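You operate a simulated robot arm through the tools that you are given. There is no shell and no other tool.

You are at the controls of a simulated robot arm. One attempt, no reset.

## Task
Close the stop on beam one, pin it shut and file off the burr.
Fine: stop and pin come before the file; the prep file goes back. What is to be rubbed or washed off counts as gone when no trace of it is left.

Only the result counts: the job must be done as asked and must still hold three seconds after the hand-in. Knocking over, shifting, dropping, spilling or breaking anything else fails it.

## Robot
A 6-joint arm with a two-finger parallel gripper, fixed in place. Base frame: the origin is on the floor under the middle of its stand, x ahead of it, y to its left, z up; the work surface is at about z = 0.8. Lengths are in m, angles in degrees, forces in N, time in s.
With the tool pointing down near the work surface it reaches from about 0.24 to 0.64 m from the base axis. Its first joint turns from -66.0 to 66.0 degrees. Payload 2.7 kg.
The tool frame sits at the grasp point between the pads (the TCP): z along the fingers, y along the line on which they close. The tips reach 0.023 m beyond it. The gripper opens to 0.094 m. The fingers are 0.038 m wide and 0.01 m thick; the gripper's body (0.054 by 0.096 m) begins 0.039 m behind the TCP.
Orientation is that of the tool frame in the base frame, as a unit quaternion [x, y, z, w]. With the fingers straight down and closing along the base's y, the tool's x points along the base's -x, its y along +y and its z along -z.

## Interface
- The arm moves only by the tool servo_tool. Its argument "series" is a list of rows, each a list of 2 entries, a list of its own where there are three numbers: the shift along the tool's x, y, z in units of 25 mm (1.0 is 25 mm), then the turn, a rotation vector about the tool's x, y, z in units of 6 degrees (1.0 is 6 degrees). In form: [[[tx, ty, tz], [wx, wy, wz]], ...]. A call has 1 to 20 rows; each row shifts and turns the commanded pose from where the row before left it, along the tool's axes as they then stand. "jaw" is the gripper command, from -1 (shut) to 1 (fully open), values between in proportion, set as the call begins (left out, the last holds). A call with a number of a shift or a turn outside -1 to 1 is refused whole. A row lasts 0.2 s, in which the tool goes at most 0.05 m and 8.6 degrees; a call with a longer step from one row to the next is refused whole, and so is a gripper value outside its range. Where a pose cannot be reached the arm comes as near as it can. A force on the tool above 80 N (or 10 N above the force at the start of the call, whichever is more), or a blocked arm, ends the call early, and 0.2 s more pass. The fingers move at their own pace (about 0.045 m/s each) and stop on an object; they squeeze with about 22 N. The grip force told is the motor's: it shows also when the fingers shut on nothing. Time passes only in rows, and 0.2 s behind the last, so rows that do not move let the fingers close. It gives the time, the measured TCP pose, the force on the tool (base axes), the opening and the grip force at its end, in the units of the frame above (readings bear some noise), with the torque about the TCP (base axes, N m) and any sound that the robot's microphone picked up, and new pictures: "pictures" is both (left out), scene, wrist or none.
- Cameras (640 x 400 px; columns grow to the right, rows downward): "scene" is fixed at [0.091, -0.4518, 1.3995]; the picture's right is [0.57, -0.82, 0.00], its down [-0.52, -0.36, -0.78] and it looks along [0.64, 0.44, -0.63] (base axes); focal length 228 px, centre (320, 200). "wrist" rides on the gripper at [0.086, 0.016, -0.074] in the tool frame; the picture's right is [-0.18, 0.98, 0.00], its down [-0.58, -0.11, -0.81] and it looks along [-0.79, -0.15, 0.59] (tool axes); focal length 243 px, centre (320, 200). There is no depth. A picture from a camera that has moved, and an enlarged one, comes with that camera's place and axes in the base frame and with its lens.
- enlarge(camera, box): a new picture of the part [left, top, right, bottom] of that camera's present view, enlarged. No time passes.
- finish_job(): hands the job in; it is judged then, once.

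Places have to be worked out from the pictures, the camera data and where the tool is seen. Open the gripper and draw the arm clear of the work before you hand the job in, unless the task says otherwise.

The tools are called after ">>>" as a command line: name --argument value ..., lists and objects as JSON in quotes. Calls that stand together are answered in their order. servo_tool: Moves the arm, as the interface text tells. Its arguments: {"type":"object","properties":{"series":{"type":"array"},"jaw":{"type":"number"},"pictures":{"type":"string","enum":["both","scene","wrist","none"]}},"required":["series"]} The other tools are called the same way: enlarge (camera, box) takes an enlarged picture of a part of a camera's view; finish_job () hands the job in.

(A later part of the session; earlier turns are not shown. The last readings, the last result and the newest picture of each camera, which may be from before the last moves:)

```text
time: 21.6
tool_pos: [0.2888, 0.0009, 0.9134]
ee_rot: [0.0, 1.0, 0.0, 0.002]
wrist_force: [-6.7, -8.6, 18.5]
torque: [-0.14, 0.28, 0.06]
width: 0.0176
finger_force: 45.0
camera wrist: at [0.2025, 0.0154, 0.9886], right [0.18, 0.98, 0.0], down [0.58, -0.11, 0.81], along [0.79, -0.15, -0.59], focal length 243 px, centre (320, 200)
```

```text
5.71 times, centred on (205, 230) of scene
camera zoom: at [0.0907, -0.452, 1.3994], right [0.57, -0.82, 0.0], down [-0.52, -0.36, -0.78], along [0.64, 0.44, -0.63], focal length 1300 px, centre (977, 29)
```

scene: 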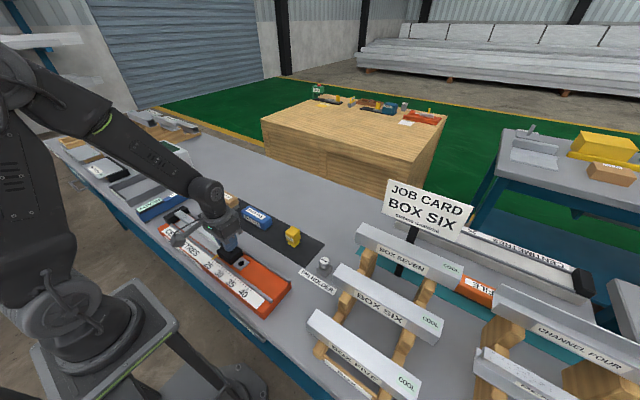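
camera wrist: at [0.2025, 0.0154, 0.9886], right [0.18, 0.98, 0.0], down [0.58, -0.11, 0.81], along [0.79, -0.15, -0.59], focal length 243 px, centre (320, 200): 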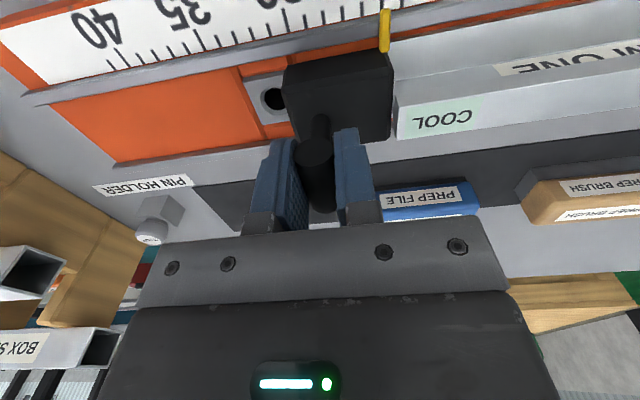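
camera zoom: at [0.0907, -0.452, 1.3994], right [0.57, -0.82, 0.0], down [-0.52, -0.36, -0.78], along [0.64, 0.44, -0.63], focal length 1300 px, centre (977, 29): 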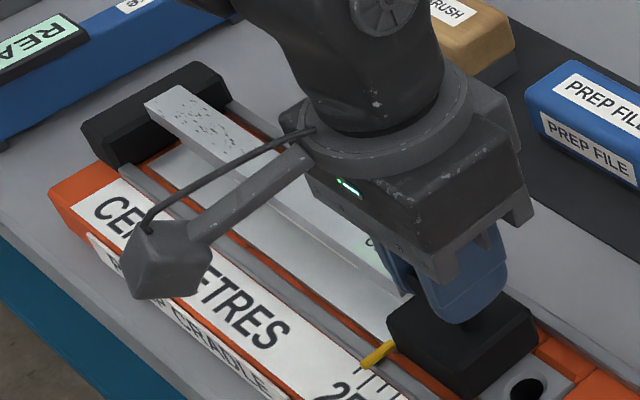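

The beam is moving with the stop (force steady at ~9 N). Pushing further in 2.5 mm steps until it seats on the block.

>>> servo_tool --series '[[[0.02, 0.1, -0.02], [0, 0, 0]], [[0, 0.1, 0], [0, 0, 0]], [[0, 0.1, 0], [0, 0, 0]]]'

>>> enlarge --camera "wrist" --box '[220, 0, 480, 160]'

>>> enlarge --camera "scene" --box '[155, 195, 255, 265]'

```text
time: 22.4
tool_pos: [0.289, 0.0073, 0.9139]
ee_rot: [0.0, 1.0, 0.0, 0.001]
wrist_force: [5.1, -18.7, -4.1]
torque: [0.02, -1.28, 0.53]
width: 0.0174
finger_force: 44.8
camera wrist: at [0.2026, 0.0227, 0.9887], right [0.18, 0.98, 0.0], down [0.58, -0.11, 0.81], along [0.79, -0.15, -0.59], focal length 243 px, centre (320, 200)
```

scene: 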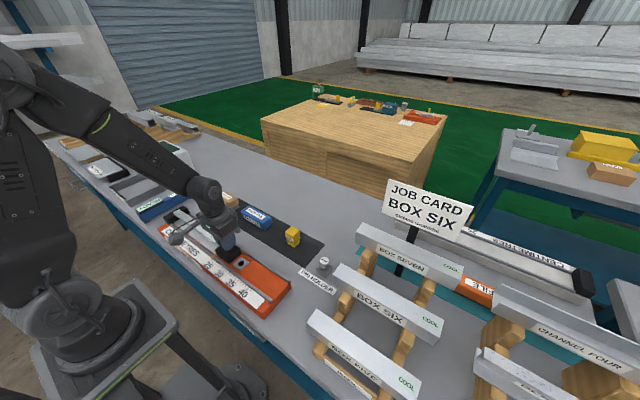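
wrist: 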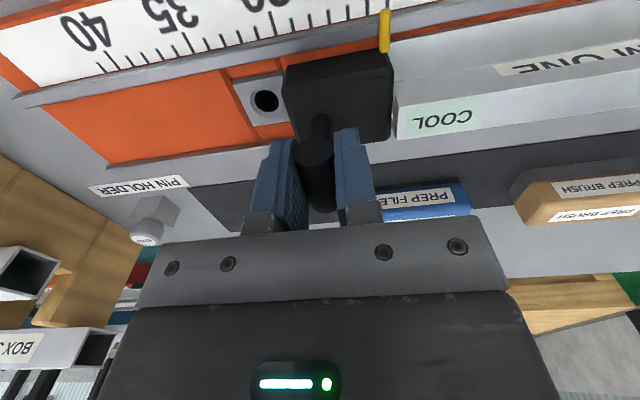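

```text
2.46 times, centred on (350, 80) of wrist
camera zoom: at [0.2026, 0.0227, 0.9887], right [0.18, 0.98, 0.0], down [0.58, -0.11, 0.81], along [0.79, -0.15, -0.59], focal length 597 px, centre (246, 495)
```

zoom: 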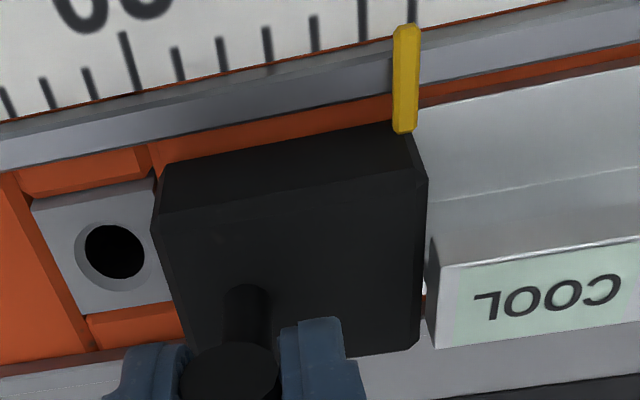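

```text
5.71 times, centred on (205, 230) of scene
camera zoom: at [0.0911, -0.4522, 1.3993], right [0.57, -0.82, 0.0], down [-0.52, -0.36, -0.78], along [0.64, 0.44, -0.63], focal length 1300 px, centre (977, 29)
```

zoom: 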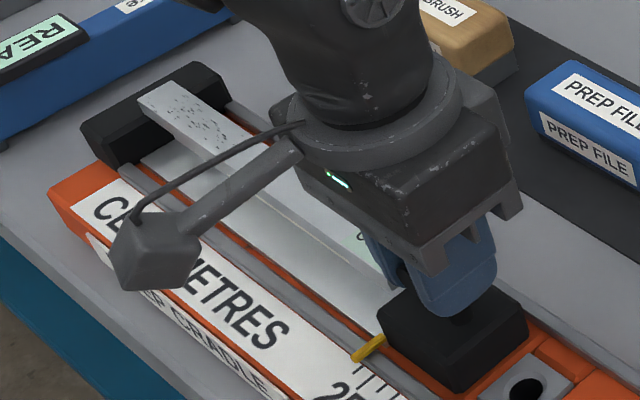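

Force along y rose to -19 N, so it may be just touching the block. Two more small steps to confirm seating.

>>> servo_tool --series '[[[-0.01, 0.1, 0.0], [0, 0, 0]], [[0, 0.1, 0], [0, 0, 0]]]'

>>> enlarge --camera "scene" --box '[155, 195, 255, 265]'

```text
time: 23.0
tool_pos: [0.2888, 0.0084, 0.9146]
ee_rot: [0.001, 1.0, -0.003, -0.001]
wrist_force: [16.1, -73.8, -12.3]
torque: [-0.17, -1.08, 0.29]
width: 0.0174
finger_force: 45.8
camera wrist: at [0.2028, 0.0235, 0.989], right [0.19, 0.98, 0.0], down [0.58, -0.11, 0.81], along [0.79, -0.15, -0.59], focal length 243 px, centre (320, 200)
```

scene: 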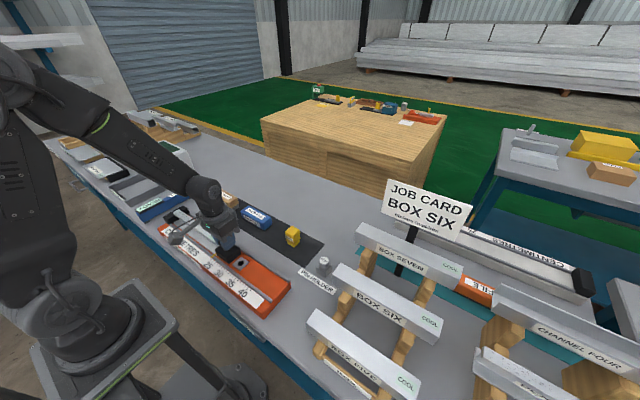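
wrist: 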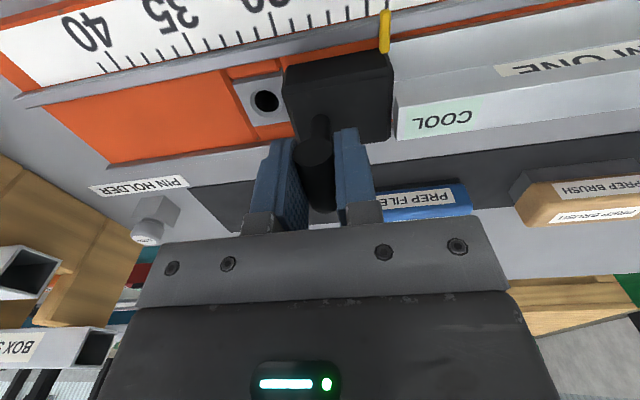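

```text
5.71 times, centred on (205, 230) of scene
camera zoom: at [0.0914, -0.4537, 1.3988], right [0.57, -0.82, 0.0], down [-0.52, -0.36, -0.78], along [0.64, 0.44, -0.63], focal length 1300 px, centre (977, 29)
```

zoom: 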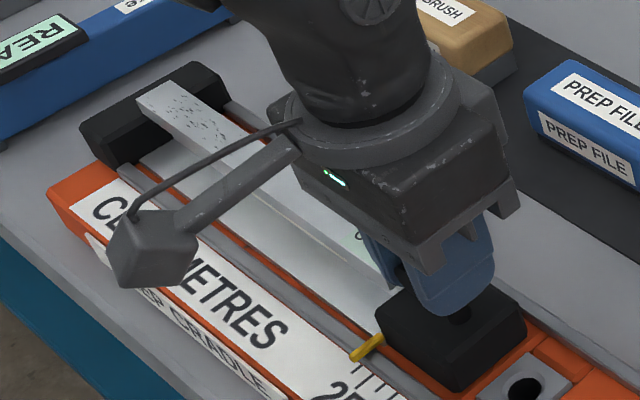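

The stop and beam are seated against the block (y force -74 N with no more travel). I back the command off to relieve the load, then open the fingers partly.

>>> servo_tool --series '[[[0, -0.09, 0], [0, 0, 0]], [[0, -0.09, 0], [0, 0, 0]], [[0, 0, 0], [0, 0, 0]]]' --pictures "none"

>>> servo_tool --jaw -0.1 --series '[[[0, 0, 0], [0, 0, 0]], [[0, 0, 0], [0, 0, 0]], [[0, 0, 0], [0, 0, 0]]]'

```text
time: 23.8
tool_pos: [0.2884, 0.0083, 0.9137]
ee_rot: [0.0, 1.0, 0.0, 0.0]
wrist_force: [15.5, -33.1, -20.5]
torque: [0.0, 0.23, 0.1]
width: 0.0172
finger_force: 45.0
```

```text
time: 24.6
tool_pos: [0.2879, 0.0081, 0.9139]
ee_rot: [0.0, 1.0, 0.0, -0.001]
wrist_force: [-0.4, 0.2, -0.8]
torque: [-0.02, -0.01, 0.04]
width: 0.0423
finger_force: 0.0
camera wrist: at [0.202, 0.0237, 0.9893], right [0.18, 0.98, 0.0], down [0.58, -0.11, 0.81], along [0.79, -0.15, -0.59], focal length 243 px, centre (320, 200)
```

scene: 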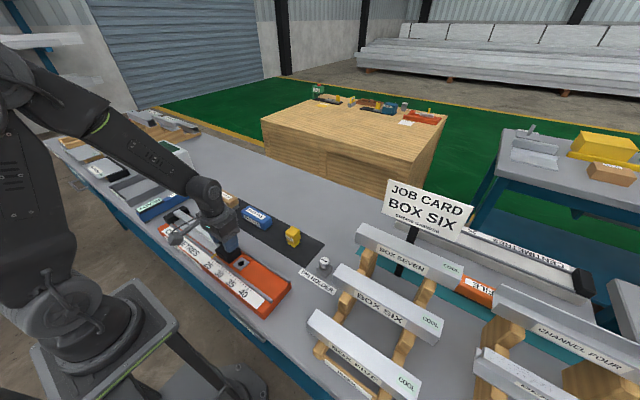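
wrist: 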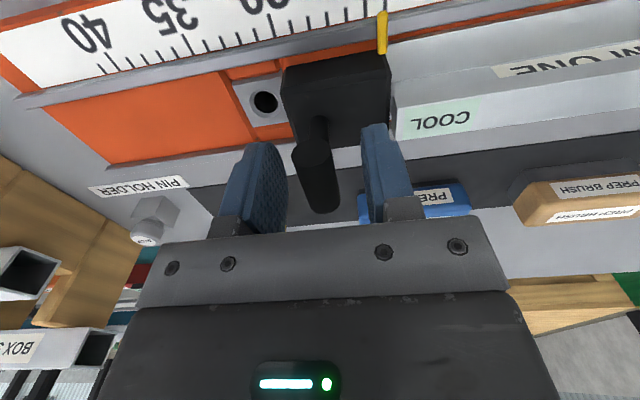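

Released with no load left on the tool. Raising straight up off the handle.

>>> servo_tool --series '[[[0, 0, -0.5], [0, 0, 0]], [[0, 0, -0.8], [0, 0, 0]], [[0, 0, -0.8], [0, 0, 0]], [[0, 0, -0.8], [0, 0, 0]], [[0, 0, -0.8], [0, 0, 0]], [[0, 0, 0], [0, 0, 0]]]'

>>> enlarge --camera "wrist" --box '[160, 0, 420, 162]'

>>> enlarge --camera "scene" --box '[200, 225, 300, 300]'

```text
time: 26.0
tool_pos: [0.2894, 0.0084, 1.0072]
ee_rot: [0.0, 1.0, -0.001, 0.0]
wrist_force: [-0.3, 0.4, 0.3]
torque: [-0.01, -0.02, 0.0]
width: 0.0422
finger_force: 0.0
camera wrist: at [0.2028, 0.0236, 1.0828], right [0.18, 0.98, 0.0], down [0.58, -0.11, 0.81], along [0.79, -0.15, -0.59], focal length 243 px, centre (320, 200)
```

scene: 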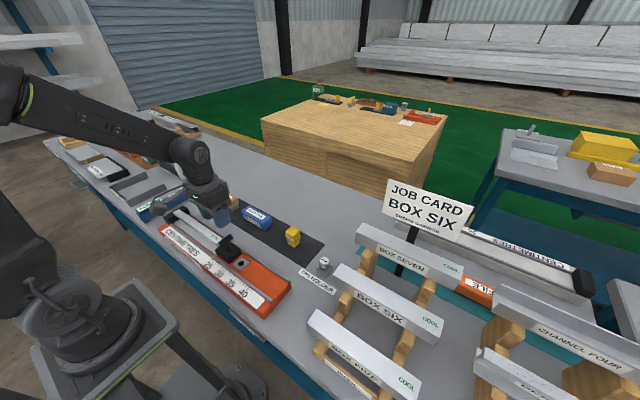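
wrist: 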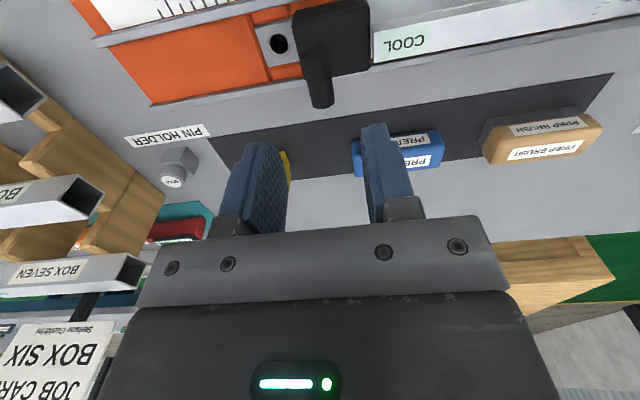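

```text
2.46 times, centred on (290, 81) of wrist
camera zoom: at [0.2028, 0.0236, 1.0828], right [0.18, 0.98, 0.0], down [0.58, -0.11, 0.81], along [0.79, -0.15, -0.59], focal length 597 px, centre (394, 493)
```

zoom: 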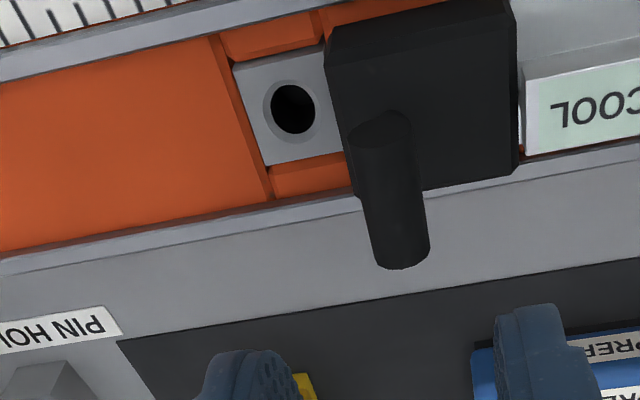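

```text
5.33 times, centred on (250, 262) of scene
camera zoom: at [0.091, -0.4518, 1.3995], right [0.57, -0.82, 0.0], down [-0.52, -0.36, -0.78], along [0.64, 0.44, -0.63], focal length 1213 px, centre (693, -133)
```

zoom: 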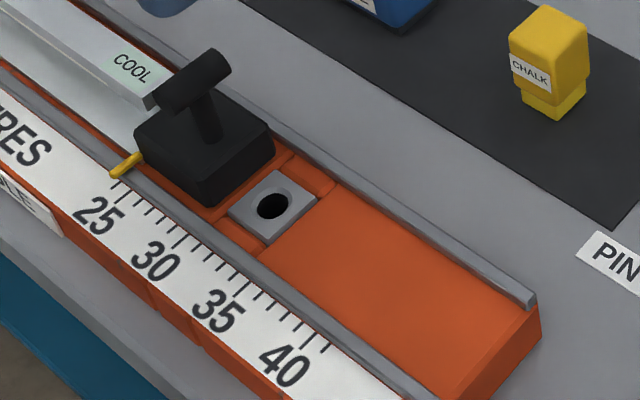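

The stop is closed (stands against the beam at about 24 cm) and the hole is fully clear behind it. I now turn the tool +90° so the fingers close along x for the pin, because the stop leaves no room on the y side.

>>> servo_tool --jaw 0.2 --series '[[[0, 0, -0.5], [0, 0, 1]], [[0, 0, -0.5], [0, 0, 1]], [[0, 0, 0], [0, 0, 1]], [[0, 0, 0], [0, 0, 1]], [[0, 0, 0], [0, 0, 1]], [[0, 0, 0], [0, 0, 1]], [[0, 0, 0], [0, 0, 1]], [[0, 0, 0], [0, 0, 1]], [[0, 0, 0], [0, 0, 1]], [[0, 0, 0], [0, 0, 1]], [[0, 0, 0], [0, 0, 1]], [[0, 0, 0], [0, 0, 1]], [[0, 0, 0], [0, 0, 1]], [[0, 0, 0], [0, 0, 1]], [[0, 0, 0], [0, 0, 1]], [[0, 0, 0], [0, 0, 0]]]'

>>> enlarge --camera "wrist" --box '[240, 0, 440, 160]'

```text
time: 29.4
tool_pos: [0.2865, 0.0092, 1.032]
ee_rot: [0.708, 0.707, 0.0, 0.0]
wrist_force: [0.7, -0.5, -0.6]
torque: [0.03, 0.03, -0.03]
width: 0.0563
finger_force: 0.0
camera wrist: at [0.3045, 0.0942, 1.1068], right [0.98, -0.19, 0.0], down [-0.11, -0.58, 0.81], along [-0.15, -0.79, -0.59], focal length 243 px, centre (320, 200)
```

scene: 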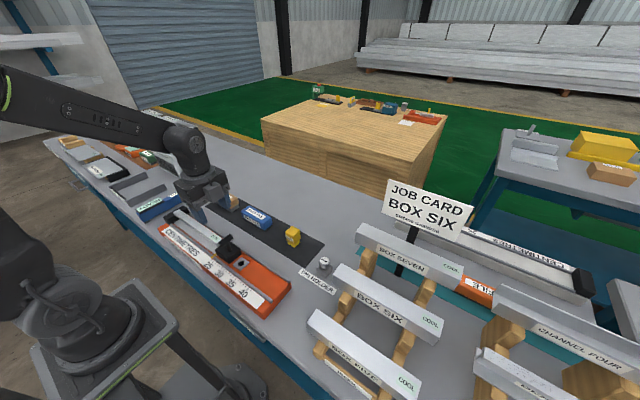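
wrist: 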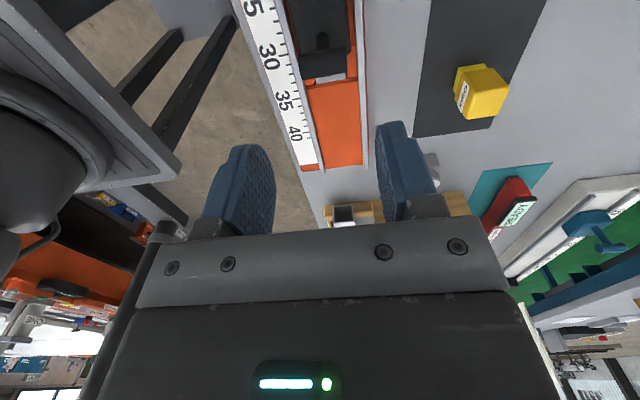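

```text
2.50 times, centred on (340, 80) of wrist
camera zoom: at [0.3045, 0.0942, 1.1068], right [0.98, -0.19, 0.0], down [-0.11, -0.58, 0.81], along [-0.15, -0.79, -0.59], focal length 606 px, centre (270, 500)
```

zoom: 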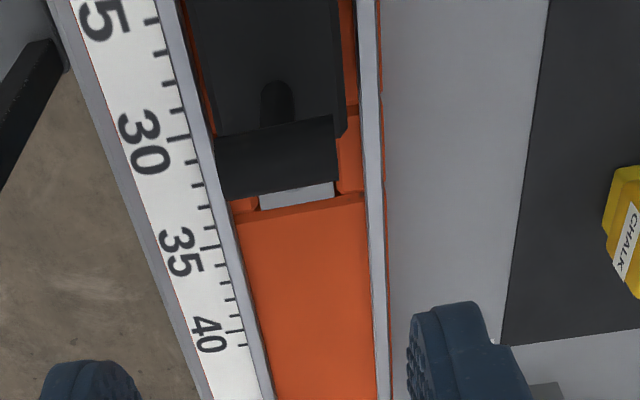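

Moving over to the pin holder at height.

>>> servo_tool --series '[[[-0.913, 0.498, 0.07], [0, 0, 0]], [[-0.913, 0.498, 0.07], [0, 0, 0]], [[-0.913, 0.498, 0.07], [0, 0, 0]], [[-0.913, 0.498, 0.07], [0, 0, 0]], [[-0.913, 0.498, 0.07], [0, 0, 0]], [[-0.913, 0.498, 0.07], [0, 0, 0]], [[-0.913, 0.498, 0.07], [0, 0, 0]], [[-0.913, 0.498, 0.07], [0, 0, 0]], [[-0.913, 0.498, 0.07], [0, 0, 0]], [[-0.913, 0.498, 0.07], [0, 0, 0]], [[-0.913, 0.498, 0.07], [0, 0, 0]], [[0, 0, 0], [0, 0, 0]]]'

>>> enlarge --camera "wrist" --box '[240, 0, 440, 160]'

>>> enlarge --camera "scene" --box '[270, 200, 400, 300]'

```text
time: 32.0
tool_pos: [0.4258, -0.2416, 1.0111]
ee_rot: [0.706, 0.708, 0.001, 0.0]
wrist_force: [0.0, 1.0, -0.1]
torque: [-0.03, 0.0, 0.02]
width: 0.0563
finger_force: 0.1
camera wrist: at [0.4413, -0.156, 1.0869], right [0.98, -0.18, 0.0], down [-0.11, -0.58, 0.81], along [-0.15, -0.79, -0.59], focal length 243 px, centre (320, 200)
```

scene: 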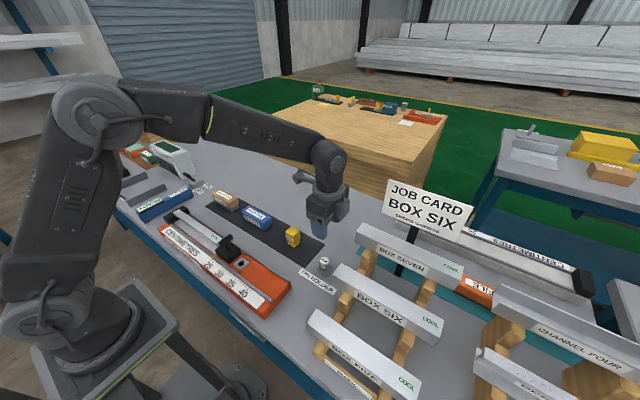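
wrist: 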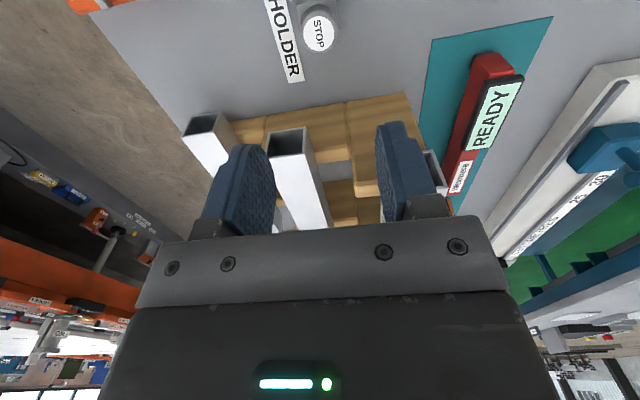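

```text
2.50 times, centred on (340, 80) of wrist
camera zoom: at [0.4413, -0.156, 1.0869], right [0.98, -0.18, 0.0], down [-0.11, -0.58, 0.81], along [-0.15, -0.79, -0.59], focal length 606 px, centre (270, 500)
```

zoom: 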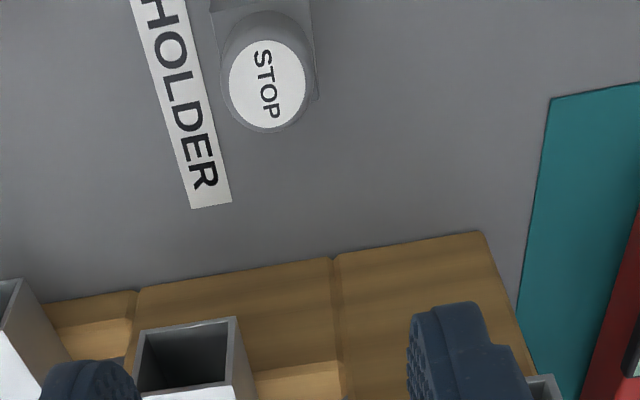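

```text
4.00 times, centred on (335, 250) of scene
camera zoom: at [0.091, -0.4518, 1.3995], right [0.57, -0.82, 0.0], down [-0.52, -0.36, -0.78], along [0.64, 0.44, -0.63], focal length 910 px, centre (260, 0)
```

zoom: 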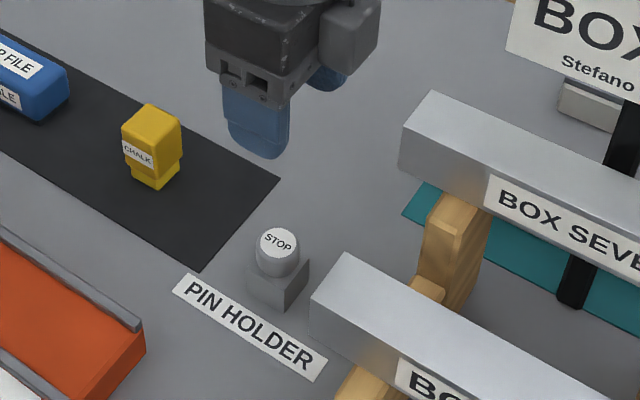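

The pin head is at about (0.425,-0.236) with its top at z≈0.854. I descend in two stages with the fingers at 56 mm and the TCP offset 6 mm to -y, so the fingers will later clear the stop.

>>> servo_tool --series '[[[0, -0.01, 0.74], [0, 0, 0]], [[0, -0.01, 0.74], [0, 0, 0]], [[0, -0.01, 0.74], [0, 0, 0]], [[0, -0.01, 0.74], [0, 0, 0]], [[0, 0, 0.74], [0, 0, 0]], [[0, 0, 0.74], [0, 0, 0]], [[0, 0, 0], [0, 0, 0]]]'

>>> enlarge --camera "scene" --box '[280, 210, 380, 290]'

>>> enlarge --camera "wrist" --box '[220, 20, 420, 200]'

```text
time: 33.6
tool_pos: [0.4229, -0.243, 0.9002]
ee_rot: [0.707, 0.707, 0.0, 0.0]
wrist_force: [0.2, -0.3, 0.1]
torque: [-0.03, -0.01, -0.03]
width: 0.0564
finger_force: 0.0
camera wrist: at [0.4397, -0.1568, 0.9755], right [0.98, -0.18, 0.0], down [-0.11, -0.58, 0.81], along [-0.15, -0.79, -0.59], focal length 243 px, centre (320, 200)
```

scene: 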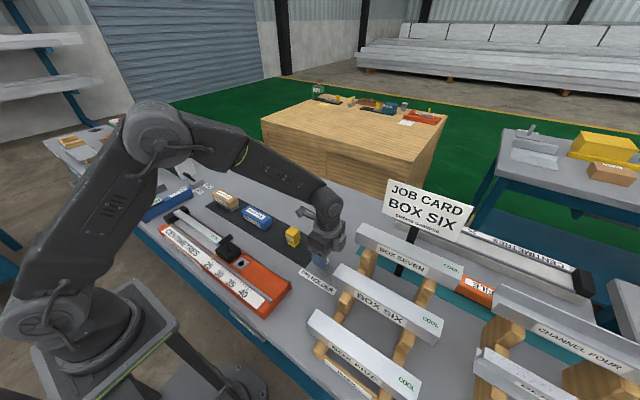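
wrist: 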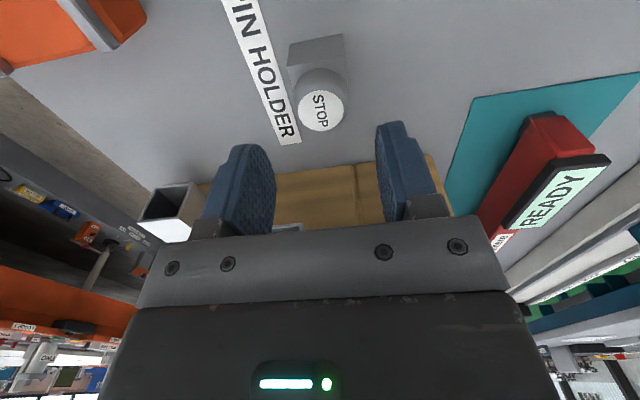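

```text
5.00 times, centred on (330, 250) of scene
camera zoom: at [0.091, -0.4518, 1.3995], right [0.57, -0.82, 0.0], down [-0.52, -0.36, -0.78], along [0.64, 0.44, -0.63], focal length 1138 px, centre (270, -50)
```

zoom: 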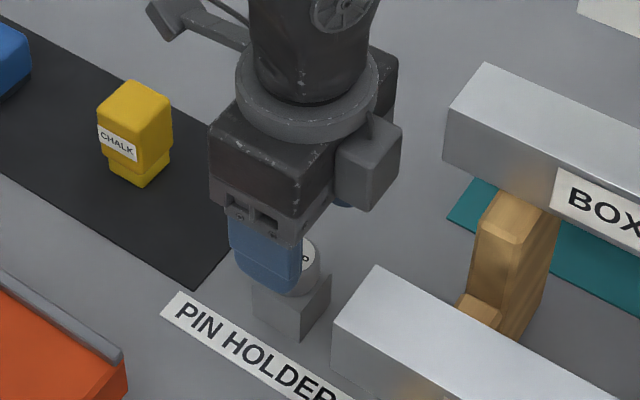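

```text
2.22 times, centred on (320, 110) of wrist
camera zoom: at [0.4397, -0.1568, 0.9755], right [0.98, -0.18, 0.0], down [-0.11, -0.58, 0.81], along [-0.15, -0.79, -0.59], focal length 539 px, centre (320, 400)
```

zoom: 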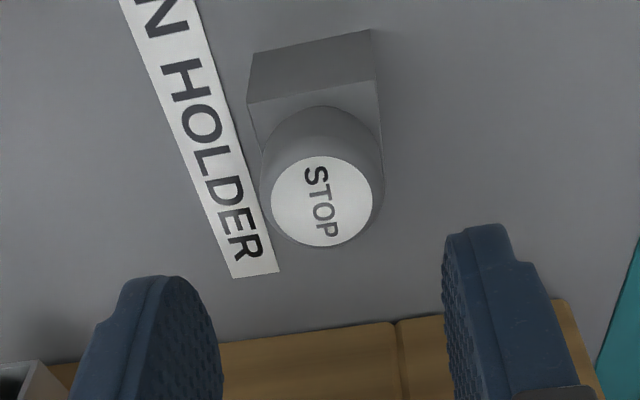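

Centre confirmed at (0.425,-0.2356). Small x correction and descend to TCP z≈0.860, so the tips stay above the holder block.

>>> servo_tool --series '[[[0, 0.08, 0.5], [0, 0, 0]], [[0, 0, 0.6], [0, 0, 0]], [[0, 0, 0.5], [0, 0, 0]], [[0, 0, 0], [0, 0, 0]]]'

>>> enlarge --camera "scene" --box '[290, 220, 370, 290]'

>>> enlarge --camera "wrist" --box '[220, 60, 420, 220]'

```text
time: 34.6
tool_pos: [0.4254, -0.2436, 0.8609]
ee_rot: [0.707, 0.707, 0.0, 0.0]
wrist_force: [0.5, 0.8, -0.1]
torque: [-0.02, 0.04, 0.01]
width: 0.0563
finger_force: 0.0
camera wrist: at [0.4423, -0.1576, 0.9363], right [0.98, -0.18, 0.0], down [-0.11, -0.58, 0.81], along [-0.15, -0.79, -0.59], focal length 243 px, centre (320, 200)
```

scene: 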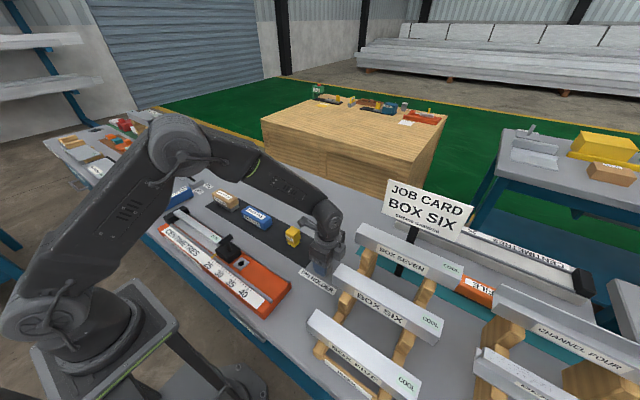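
wrist: 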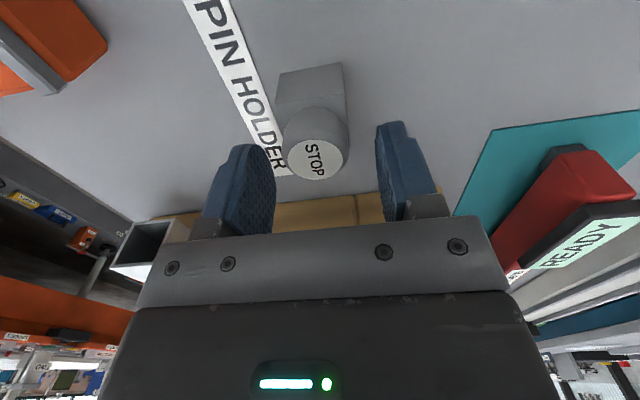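

```text
5.71 times, centred on (330, 255) of scene
camera zoom: at [0.091, -0.4518, 1.3995], right [0.57, -0.82, 0.0], down [-0.52, -0.36, -0.78], along [0.64, 0.44, -0.63], focal length 1300 px, centre (263, -114)
```

zoom: 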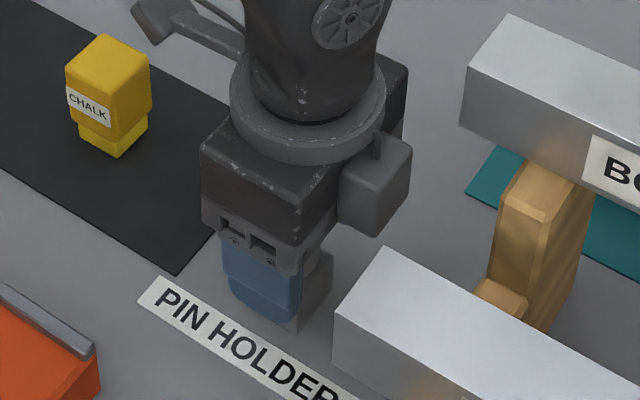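

```text
2.50 times, centred on (320, 140) of wrist
camera zoom: at [0.4423, -0.1576, 0.9363], right [0.98, -0.18, 0.0], down [-0.11, -0.58, 0.81], along [-0.15, -0.79, -0.59], focal length 606 px, centre (320, 350)
```

zoom: 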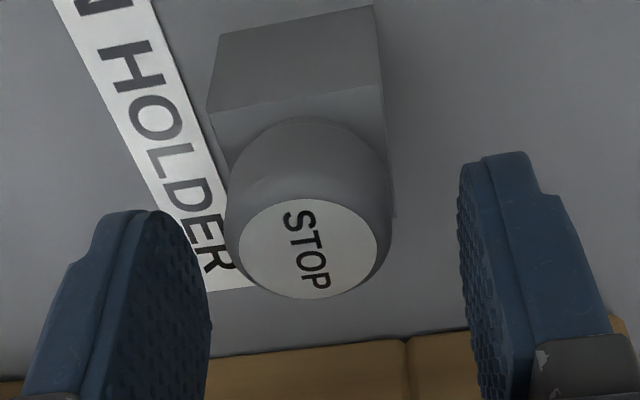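

The head is centred between the fingers. Closing on it.

>>> servo_tool --jaw -1 --series '[[[0.06, 0, 0], [0, 0, 0]], [[0, 0, 0], [0, 0, 0]], [[0, 0, 0], [0, 0, 0]], [[0, 0, 0], [0, 0, 0]], [[0, 0, 0], [0, 0, 0]]]'

>>> enlarge --camera "wrist" --box '[220, 60, 420, 220]'

```text
time: 35.8
tool_pos: [0.4249, -0.242, 0.8612]
ee_rot: [0.707, 0.707, 0.0, 0.0]
wrist_force: [0.9, -1.0, -0.4]
torque: [0.01, 0.03, 0.03]
width: 0.031
finger_force: 22.1
camera wrist: at [0.4422, -0.156, 0.9361], right [0.98, -0.18, 0.0], down [-0.11, -0.58, 0.81], along [-0.15, -0.79, -0.59], focal length 243 px, centre (320, 200)
```

scene: 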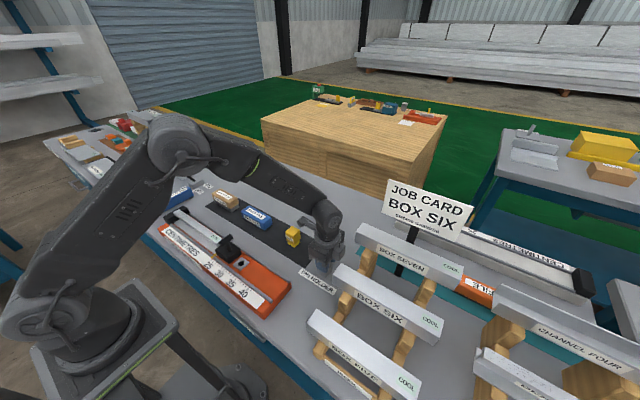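
wrist: 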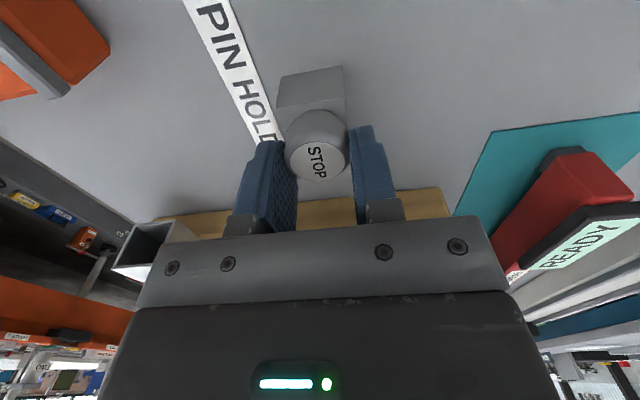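

```text
2.50 times, centred on (320, 140) of wrist
camera zoom: at [0.4422, -0.156, 0.9361], right [0.98, -0.18, 0.0], down [-0.11, -0.58, 0.81], along [-0.15, -0.79, -0.59], focal length 606 px, centre (320, 350)
```

zoom: 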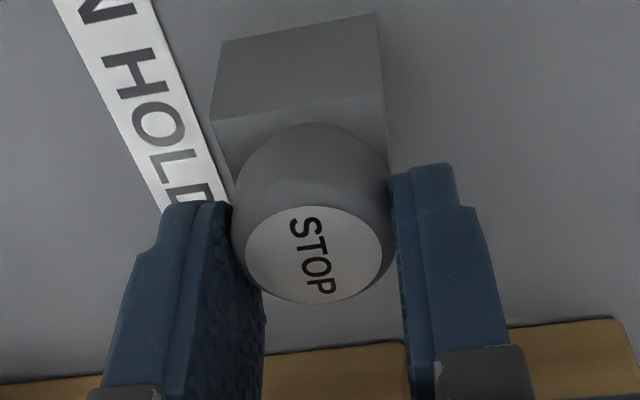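

The head is held (31 mm, 22 N). Lifting straight up slowly.

>>> servo_tool --series '[[[0, 0, -0.3], [0, 0, 0]], [[0, 0, -0.4], [0, 0, 0]], [[0, 0, -0.5], [0, 0, 0]], [[0, 0, -0.6], [0, 0, 0]], [[0, 0, -0.6], [0, 0, 0]], [[0, 0, -0.6], [0, 0, 0]], [[0, 0, 0], [0, 0, 0]]]'

>>> enlarge --camera "scene" --box '[290, 200, 370, 290]'

>>> enlarge --camera "wrist" --box '[220, 60, 420, 220]'

```text
time: 37.4
tool_pos: [0.4232, -0.2414, 0.9352]
ee_rot: [0.707, 0.707, 0.0, 0.0]
wrist_force: [-0.3, 0.1, -1.2]
torque: [0.01, -0.01, 0.0]
width: 0.0306
finger_force: 21.9
camera wrist: at [0.4401, -0.1568, 1.011], right [0.98, -0.18, 0.0], down [-0.11, -0.58, 0.81], along [-0.15, -0.79, -0.59], focal length 243 px, centre (320, 200)
```

scene: 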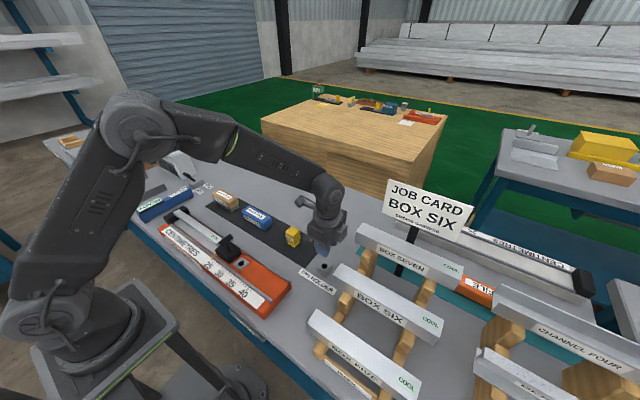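
wrist: 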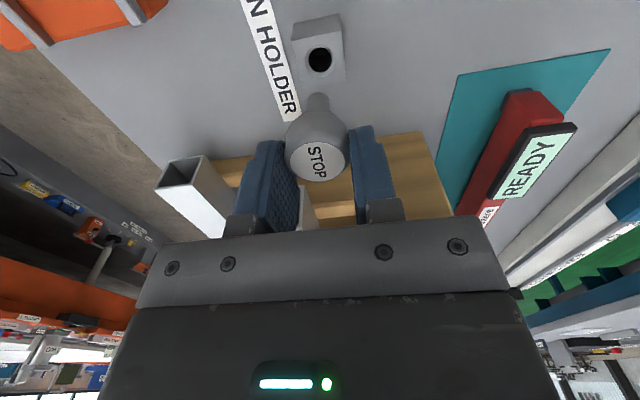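

```text
4.44 times, centred on (330, 245) of scene
camera zoom: at [0.091, -0.4518, 1.3995], right [0.57, -0.82, 0.0], down [-0.52, -0.36, -0.78], along [0.64, 0.44, -0.63], focal length 1011 px, centre (276, 0)
```

zoom: 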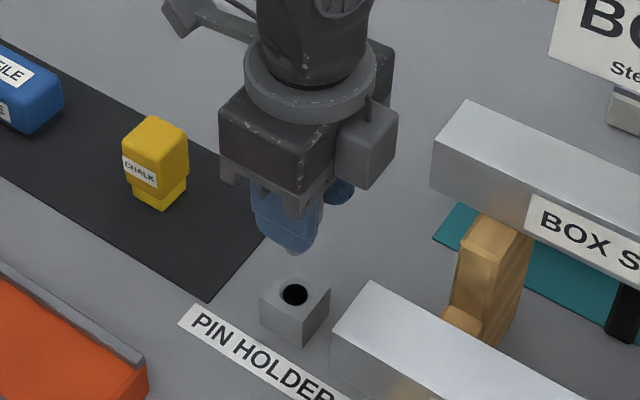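

```text
2.50 times, centred on (320, 140) of wrist
camera zoom: at [0.4401, -0.1568, 1.011], right [0.98, -0.18, 0.0], down [-0.11, -0.58, 0.81], along [-0.15, -0.79, -0.59], focal length 606 px, centre (320, 350)
```

zoom: 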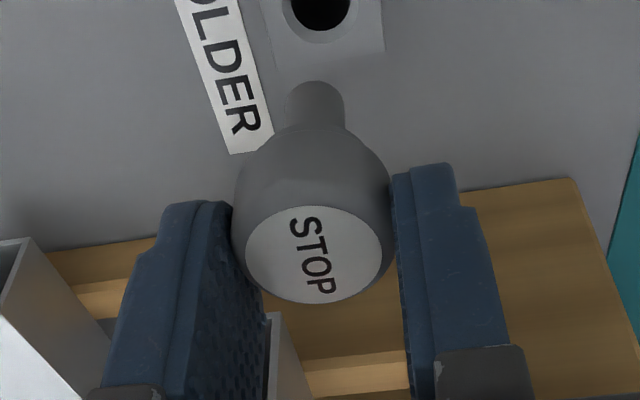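

The pin is out of the holder (shaft ≈12 mm, head held firmly). Carrying it over the cradle hole at z≈0.96.

>>> servo_tool --series '[[[0.6, -0.4, -0.3], [0, 0, 0]], [[0.812, -0.535, -0.3], [0, 0, 0]], [[0.812, -0.535, -0.3], [0, 0, 0]], [[0.812, -0.535, -0.1], [0, 0, 0]], [[0.812, -0.535, 0], [0, 0, 0]], [[0.812, -0.535, 0], [0, 0, 0]], [[0.812, -0.535, 0], [0, 0, 0]], [[0.812, -0.535, 0], [0, 0, 0]], [[0.812, -0.535, 0], [0, 0, 0]], [[0.6, -0.4, 0], [0, 0, 0]], [[0.4, -0.27, 0], [0, 0, 0]], [[0, 0, 0], [0, 0, 0]]]'

>>> enlarge --camera "scene" --box '[200, 200, 300, 290]'

>>> enlarge --camera "wrist" --box '[220, 0, 420, 200]'

```text
time: 40.0
tool_pos: [0.292, -0.0378, 0.9617]
ee_rot: [0.708, 0.706, 0.0, 0.001]
wrist_force: [0.0, -0.3, -0.2]
torque: [-0.02, 0.02, 0.03]
width: 0.0308
finger_force: 22.0
camera wrist: at [0.3084, 0.0473, 1.0365], right [0.98, -0.19, 0.0], down [-0.11, -0.58, 0.81], along [-0.15, -0.79, -0.59], focal length 243 px, centre (320, 200)
```

scene: 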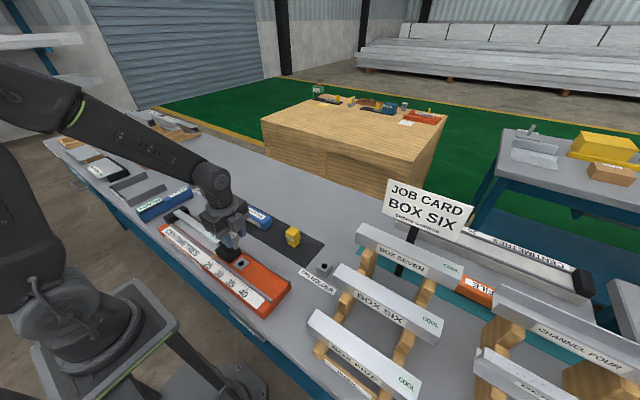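
wrist: 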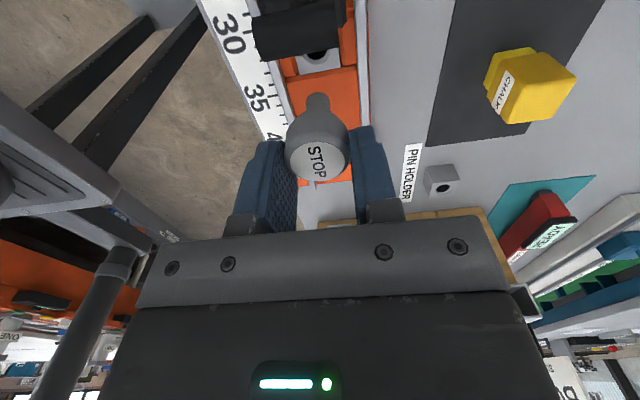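

```text
4.44 times, centred on (250, 245) of scene
camera zoom: at [0.091, -0.4518, 1.3995], right [0.57, -0.82, 0.0], down [-0.52, -0.36, -0.78], along [0.64, 0.44, -0.63], focal length 1011 px, centre (631, 0)
```

zoom: 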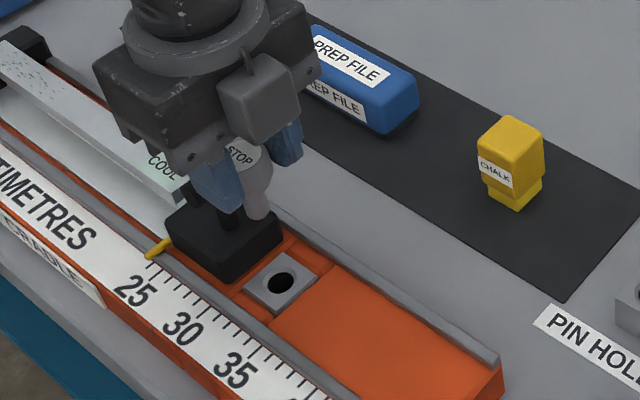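

```text
2.00 times, centred on (320, 100) of wrist
camera zoom: at [0.3084, 0.0473, 1.0365], right [0.98, -0.19, 0.0], down [-0.11, -0.58, 0.81], along [-0.15, -0.79, -0.59], focal length 485 px, centre (320, 400)
```

zoom: 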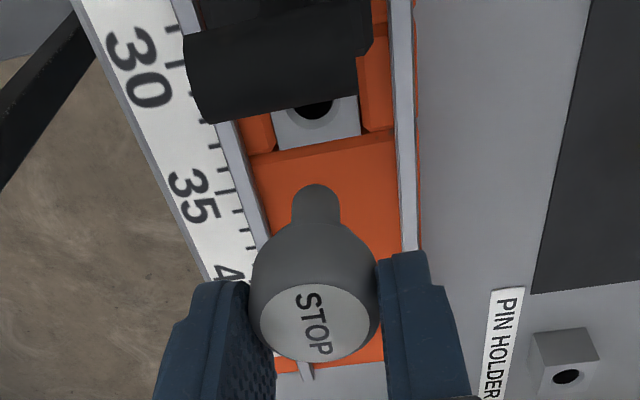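

The hole rechecks at (0.2903,-0.0323) and the pin tip is about 65 mm above it. I correct x by -2 mm and descend until the tip is just above the plate.

>>> servo_tool --series '[[[-0.03, -0.08, 0.5], [0, 0, 0]], [[0, 0, 0.6], [0, 0, 0]], [[0, 0, 0.6], [0, 0, 0]], [[0, 0, 0.5], [0, 0, 0]], [[0, 0, 0], [0, 0, 0]]]'

>>> enlarge --camera "scene" --box '[210, 220, 290, 290]'

>>> enlarge --camera "wrist" --box '[220, 0, 420, 200]'

```text
time: 41.2
tool_pos: [0.2901, -0.038, 0.9066]
ee_rot: [0.707, 0.707, 0.0, 0.001]
wrist_force: [0.4, 0.3, -1.0]
torque: [0.0, 0.0, 0.0]
width: 0.0305
finger_force: 22.2
camera wrist: at [0.306, 0.0473, 0.9817], right [0.98, -0.18, 0.0], down [-0.11, -0.58, 0.81], along [-0.15, -0.79, -0.59], focal length 243 px, centre (320, 200)
```

scene: 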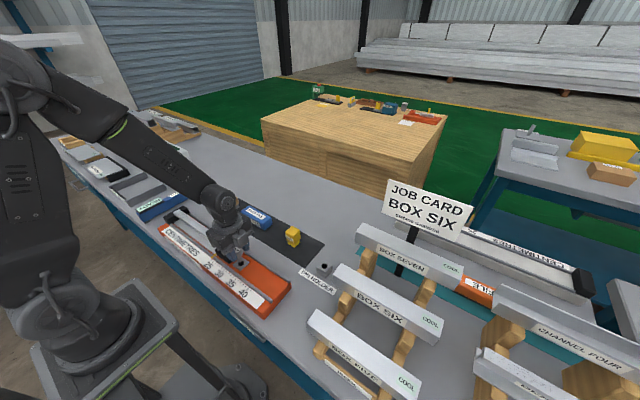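
wrist: 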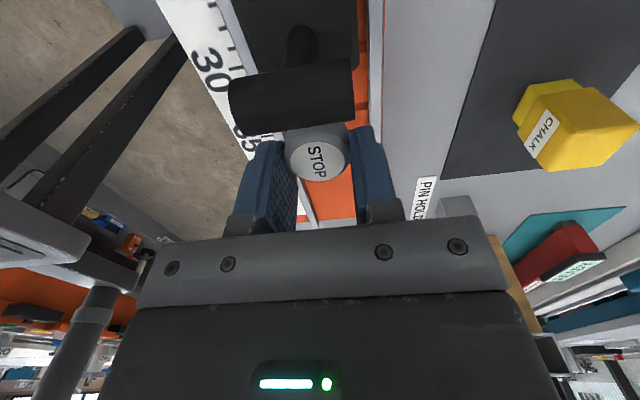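

```text
5.71 times, centred on (250, 255) of scene
camera zoom: at [0.091, -0.4518, 1.3995], right [0.57, -0.82, 0.0], down [-0.52, -0.36, -0.78], along [0.64, 0.44, -0.63], focal length 1300 px, centre (720, -114)
```

zoom: 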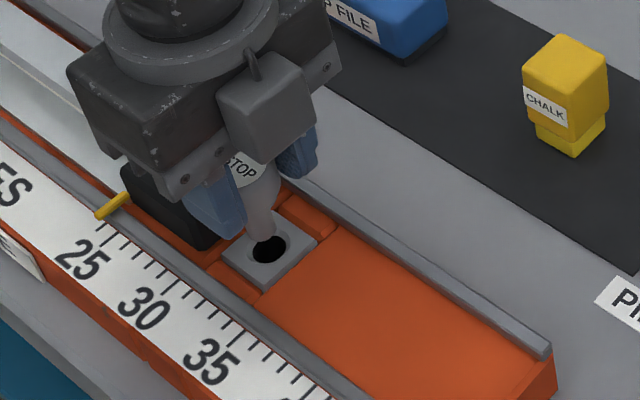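

```text
2.00 times, centred on (320, 100) of wrist
camera zoom: at [0.306, 0.0473, 0.9817], right [0.98, -0.18, 0.0], down [-0.11, -0.58, 0.81], along [-0.15, -0.79, -0.59], focal length 485 px, centre (320, 400)
```

zoom: 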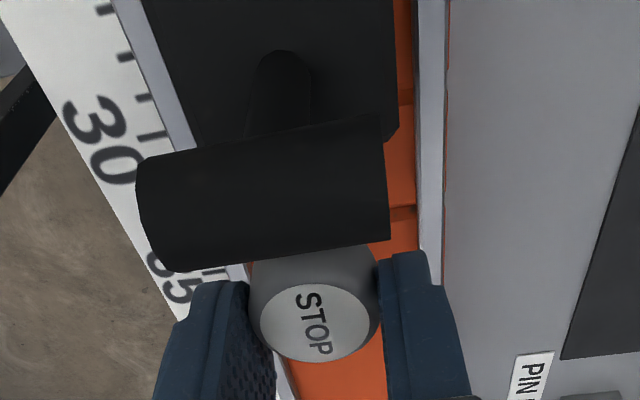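

The tip is just above the hole. I'll zoom in to check the alignment exactly.

>>> enlarge --camera "scene" --box '[240, 245, 272, 270]'

```text
16.00 times, centred on (256, 258) of scene
camera zoom: at [0.091, -0.4518, 1.3995], right [0.57, -0.82, 0.0], down [-0.52, -0.36, -0.78], along [0.64, 0.44, -0.63], focal length 3640 px, centre (1344, -720)
```

zoom: 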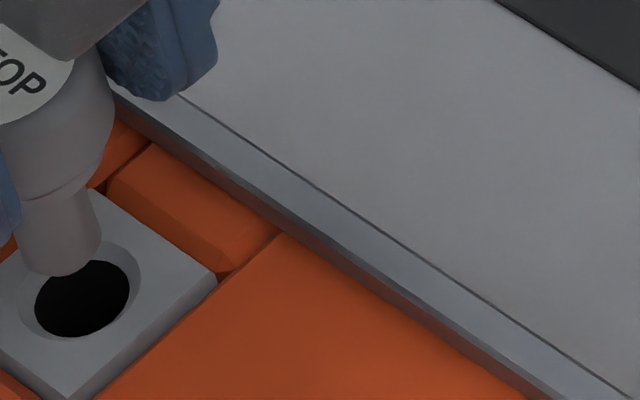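

By parallax the tip (about 16 mm above the plate) lines up with the hole within about 1 mm. Lowering gently to the hole's mouth.

>>> servo_tool --series '[[[0, 0, 0.15], [0, 0, 0]], [[0, 0, 0.15], [0, 0, 0]], [[0, 0, 0.15], [0, 0, 0]], [[0, 0, 0.1], [0, 0, 0]], [[0, 0, 0.1], [0, 0, 0]], [[0, 0, 0], [0, 0, 0]]]'

>>> enlarge --camera "scene" --box '[232, 245, 264, 270]'

```text
time: 42.6
tool_pos: [0.2887, -0.0388, 0.8897]
ee_rot: [0.707, 0.707, -0.001, 0.0]
wrist_force: [-0.2, 0.4, -0.5]
torque: [0.01, 0.0, -0.01]
width: 0.0306
finger_force: 21.8
camera wrist: at [0.306, 0.0465, 0.965], right [0.98, -0.18, 0.0], down [-0.11, -0.58, 0.81], along [-0.15, -0.79, -0.59], focal length 243 px, centre (320, 200)
```

scene: 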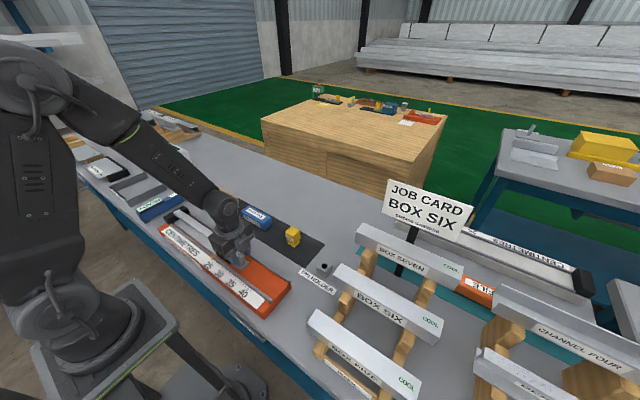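
wrist: 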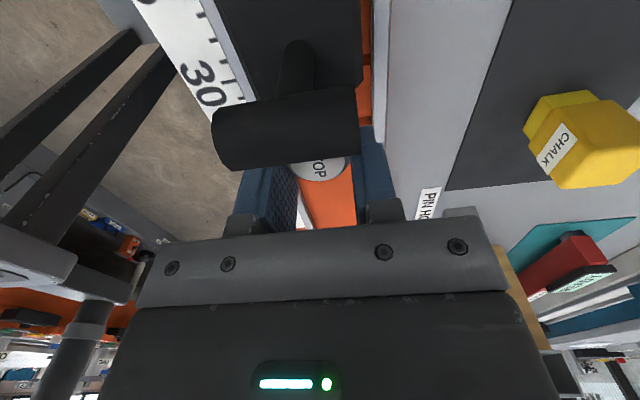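

```text
16.00 times, centred on (248, 258) of scene
camera zoom: at [0.091, -0.4518, 1.3995], right [0.57, -0.82, 0.0], down [-0.52, -0.36, -0.78], along [0.64, 0.44, -0.63], focal length 3640 px, centre (1472, -720)
```

zoom: 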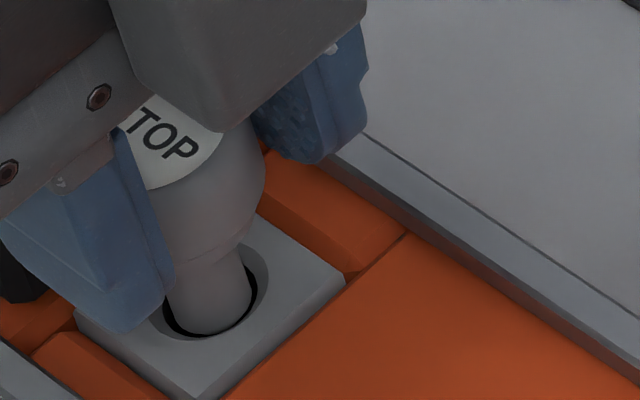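

The tip is entering the hole, with an even gap visible around it and no contact force. Lowering further.

>>> servo_tool --series '[[[0, 0.02, 0.1], [0, 0, 0]], [[0, 0, 0.1], [0, 0, 0]], [[0, 0, 0.1], [0, 0, 0]], [[0, 0, 0.1], [0, 0, 0]], [[0, 0, 0.1], [0, 0, 0]], [[0, 0, 0.1], [0, 0, 0]], [[0, 0, 0], [0, 0, 0]]]'

>>> enlarge --camera "scene" --box '[222, 235, 272, 274]'

```text
time: 44.2
tool_pos: [0.2896, -0.0398, 0.8745]
ee_rot: [0.707, 0.707, 0.0, 0.0]
wrist_force: [-1.2, 3.5, -0.3]
torque: [0.15, 0.07, -0.04]
width: 0.0306
finger_force: 22.6
camera wrist: at [0.3062, 0.046, 0.9493], right [0.98, -0.18, 0.0], down [-0.11, -0.58, 0.81], along [-0.15, -0.79, -0.59], focal length 243 px, centre (320, 200)
```

scene: 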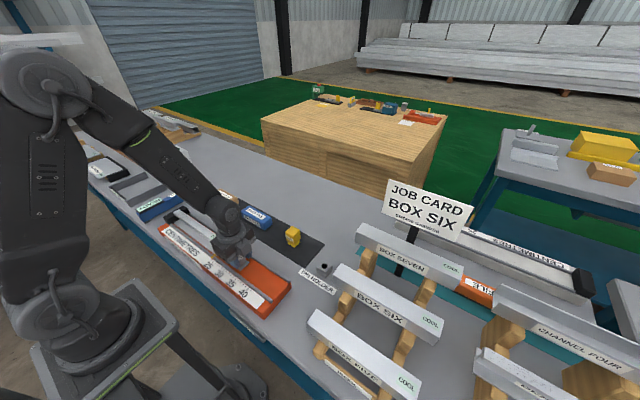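
wrist: 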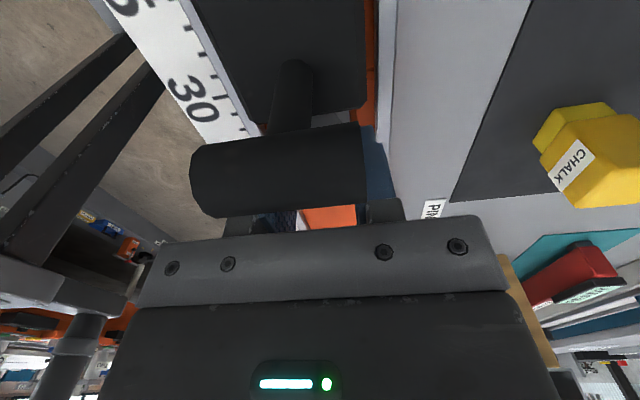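

```text
10.26 times, centred on (247, 254) of scene
camera zoom: at [0.091, -0.4517, 1.3995], right [0.57, -0.82, 0.0], down [-0.52, -0.36, -0.78], along [0.64, 0.44, -0.63], focal length 2334 px, centre (1069, -359)
```

zoom: 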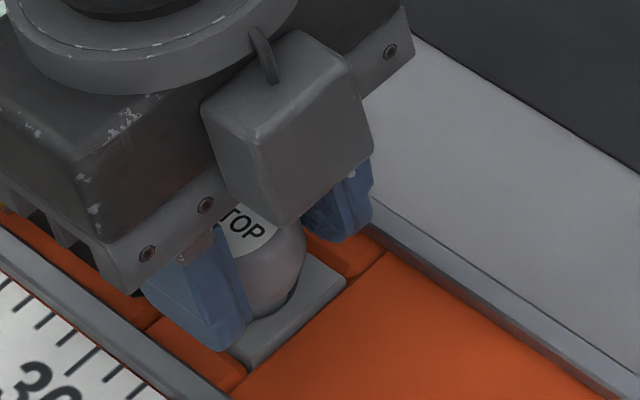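

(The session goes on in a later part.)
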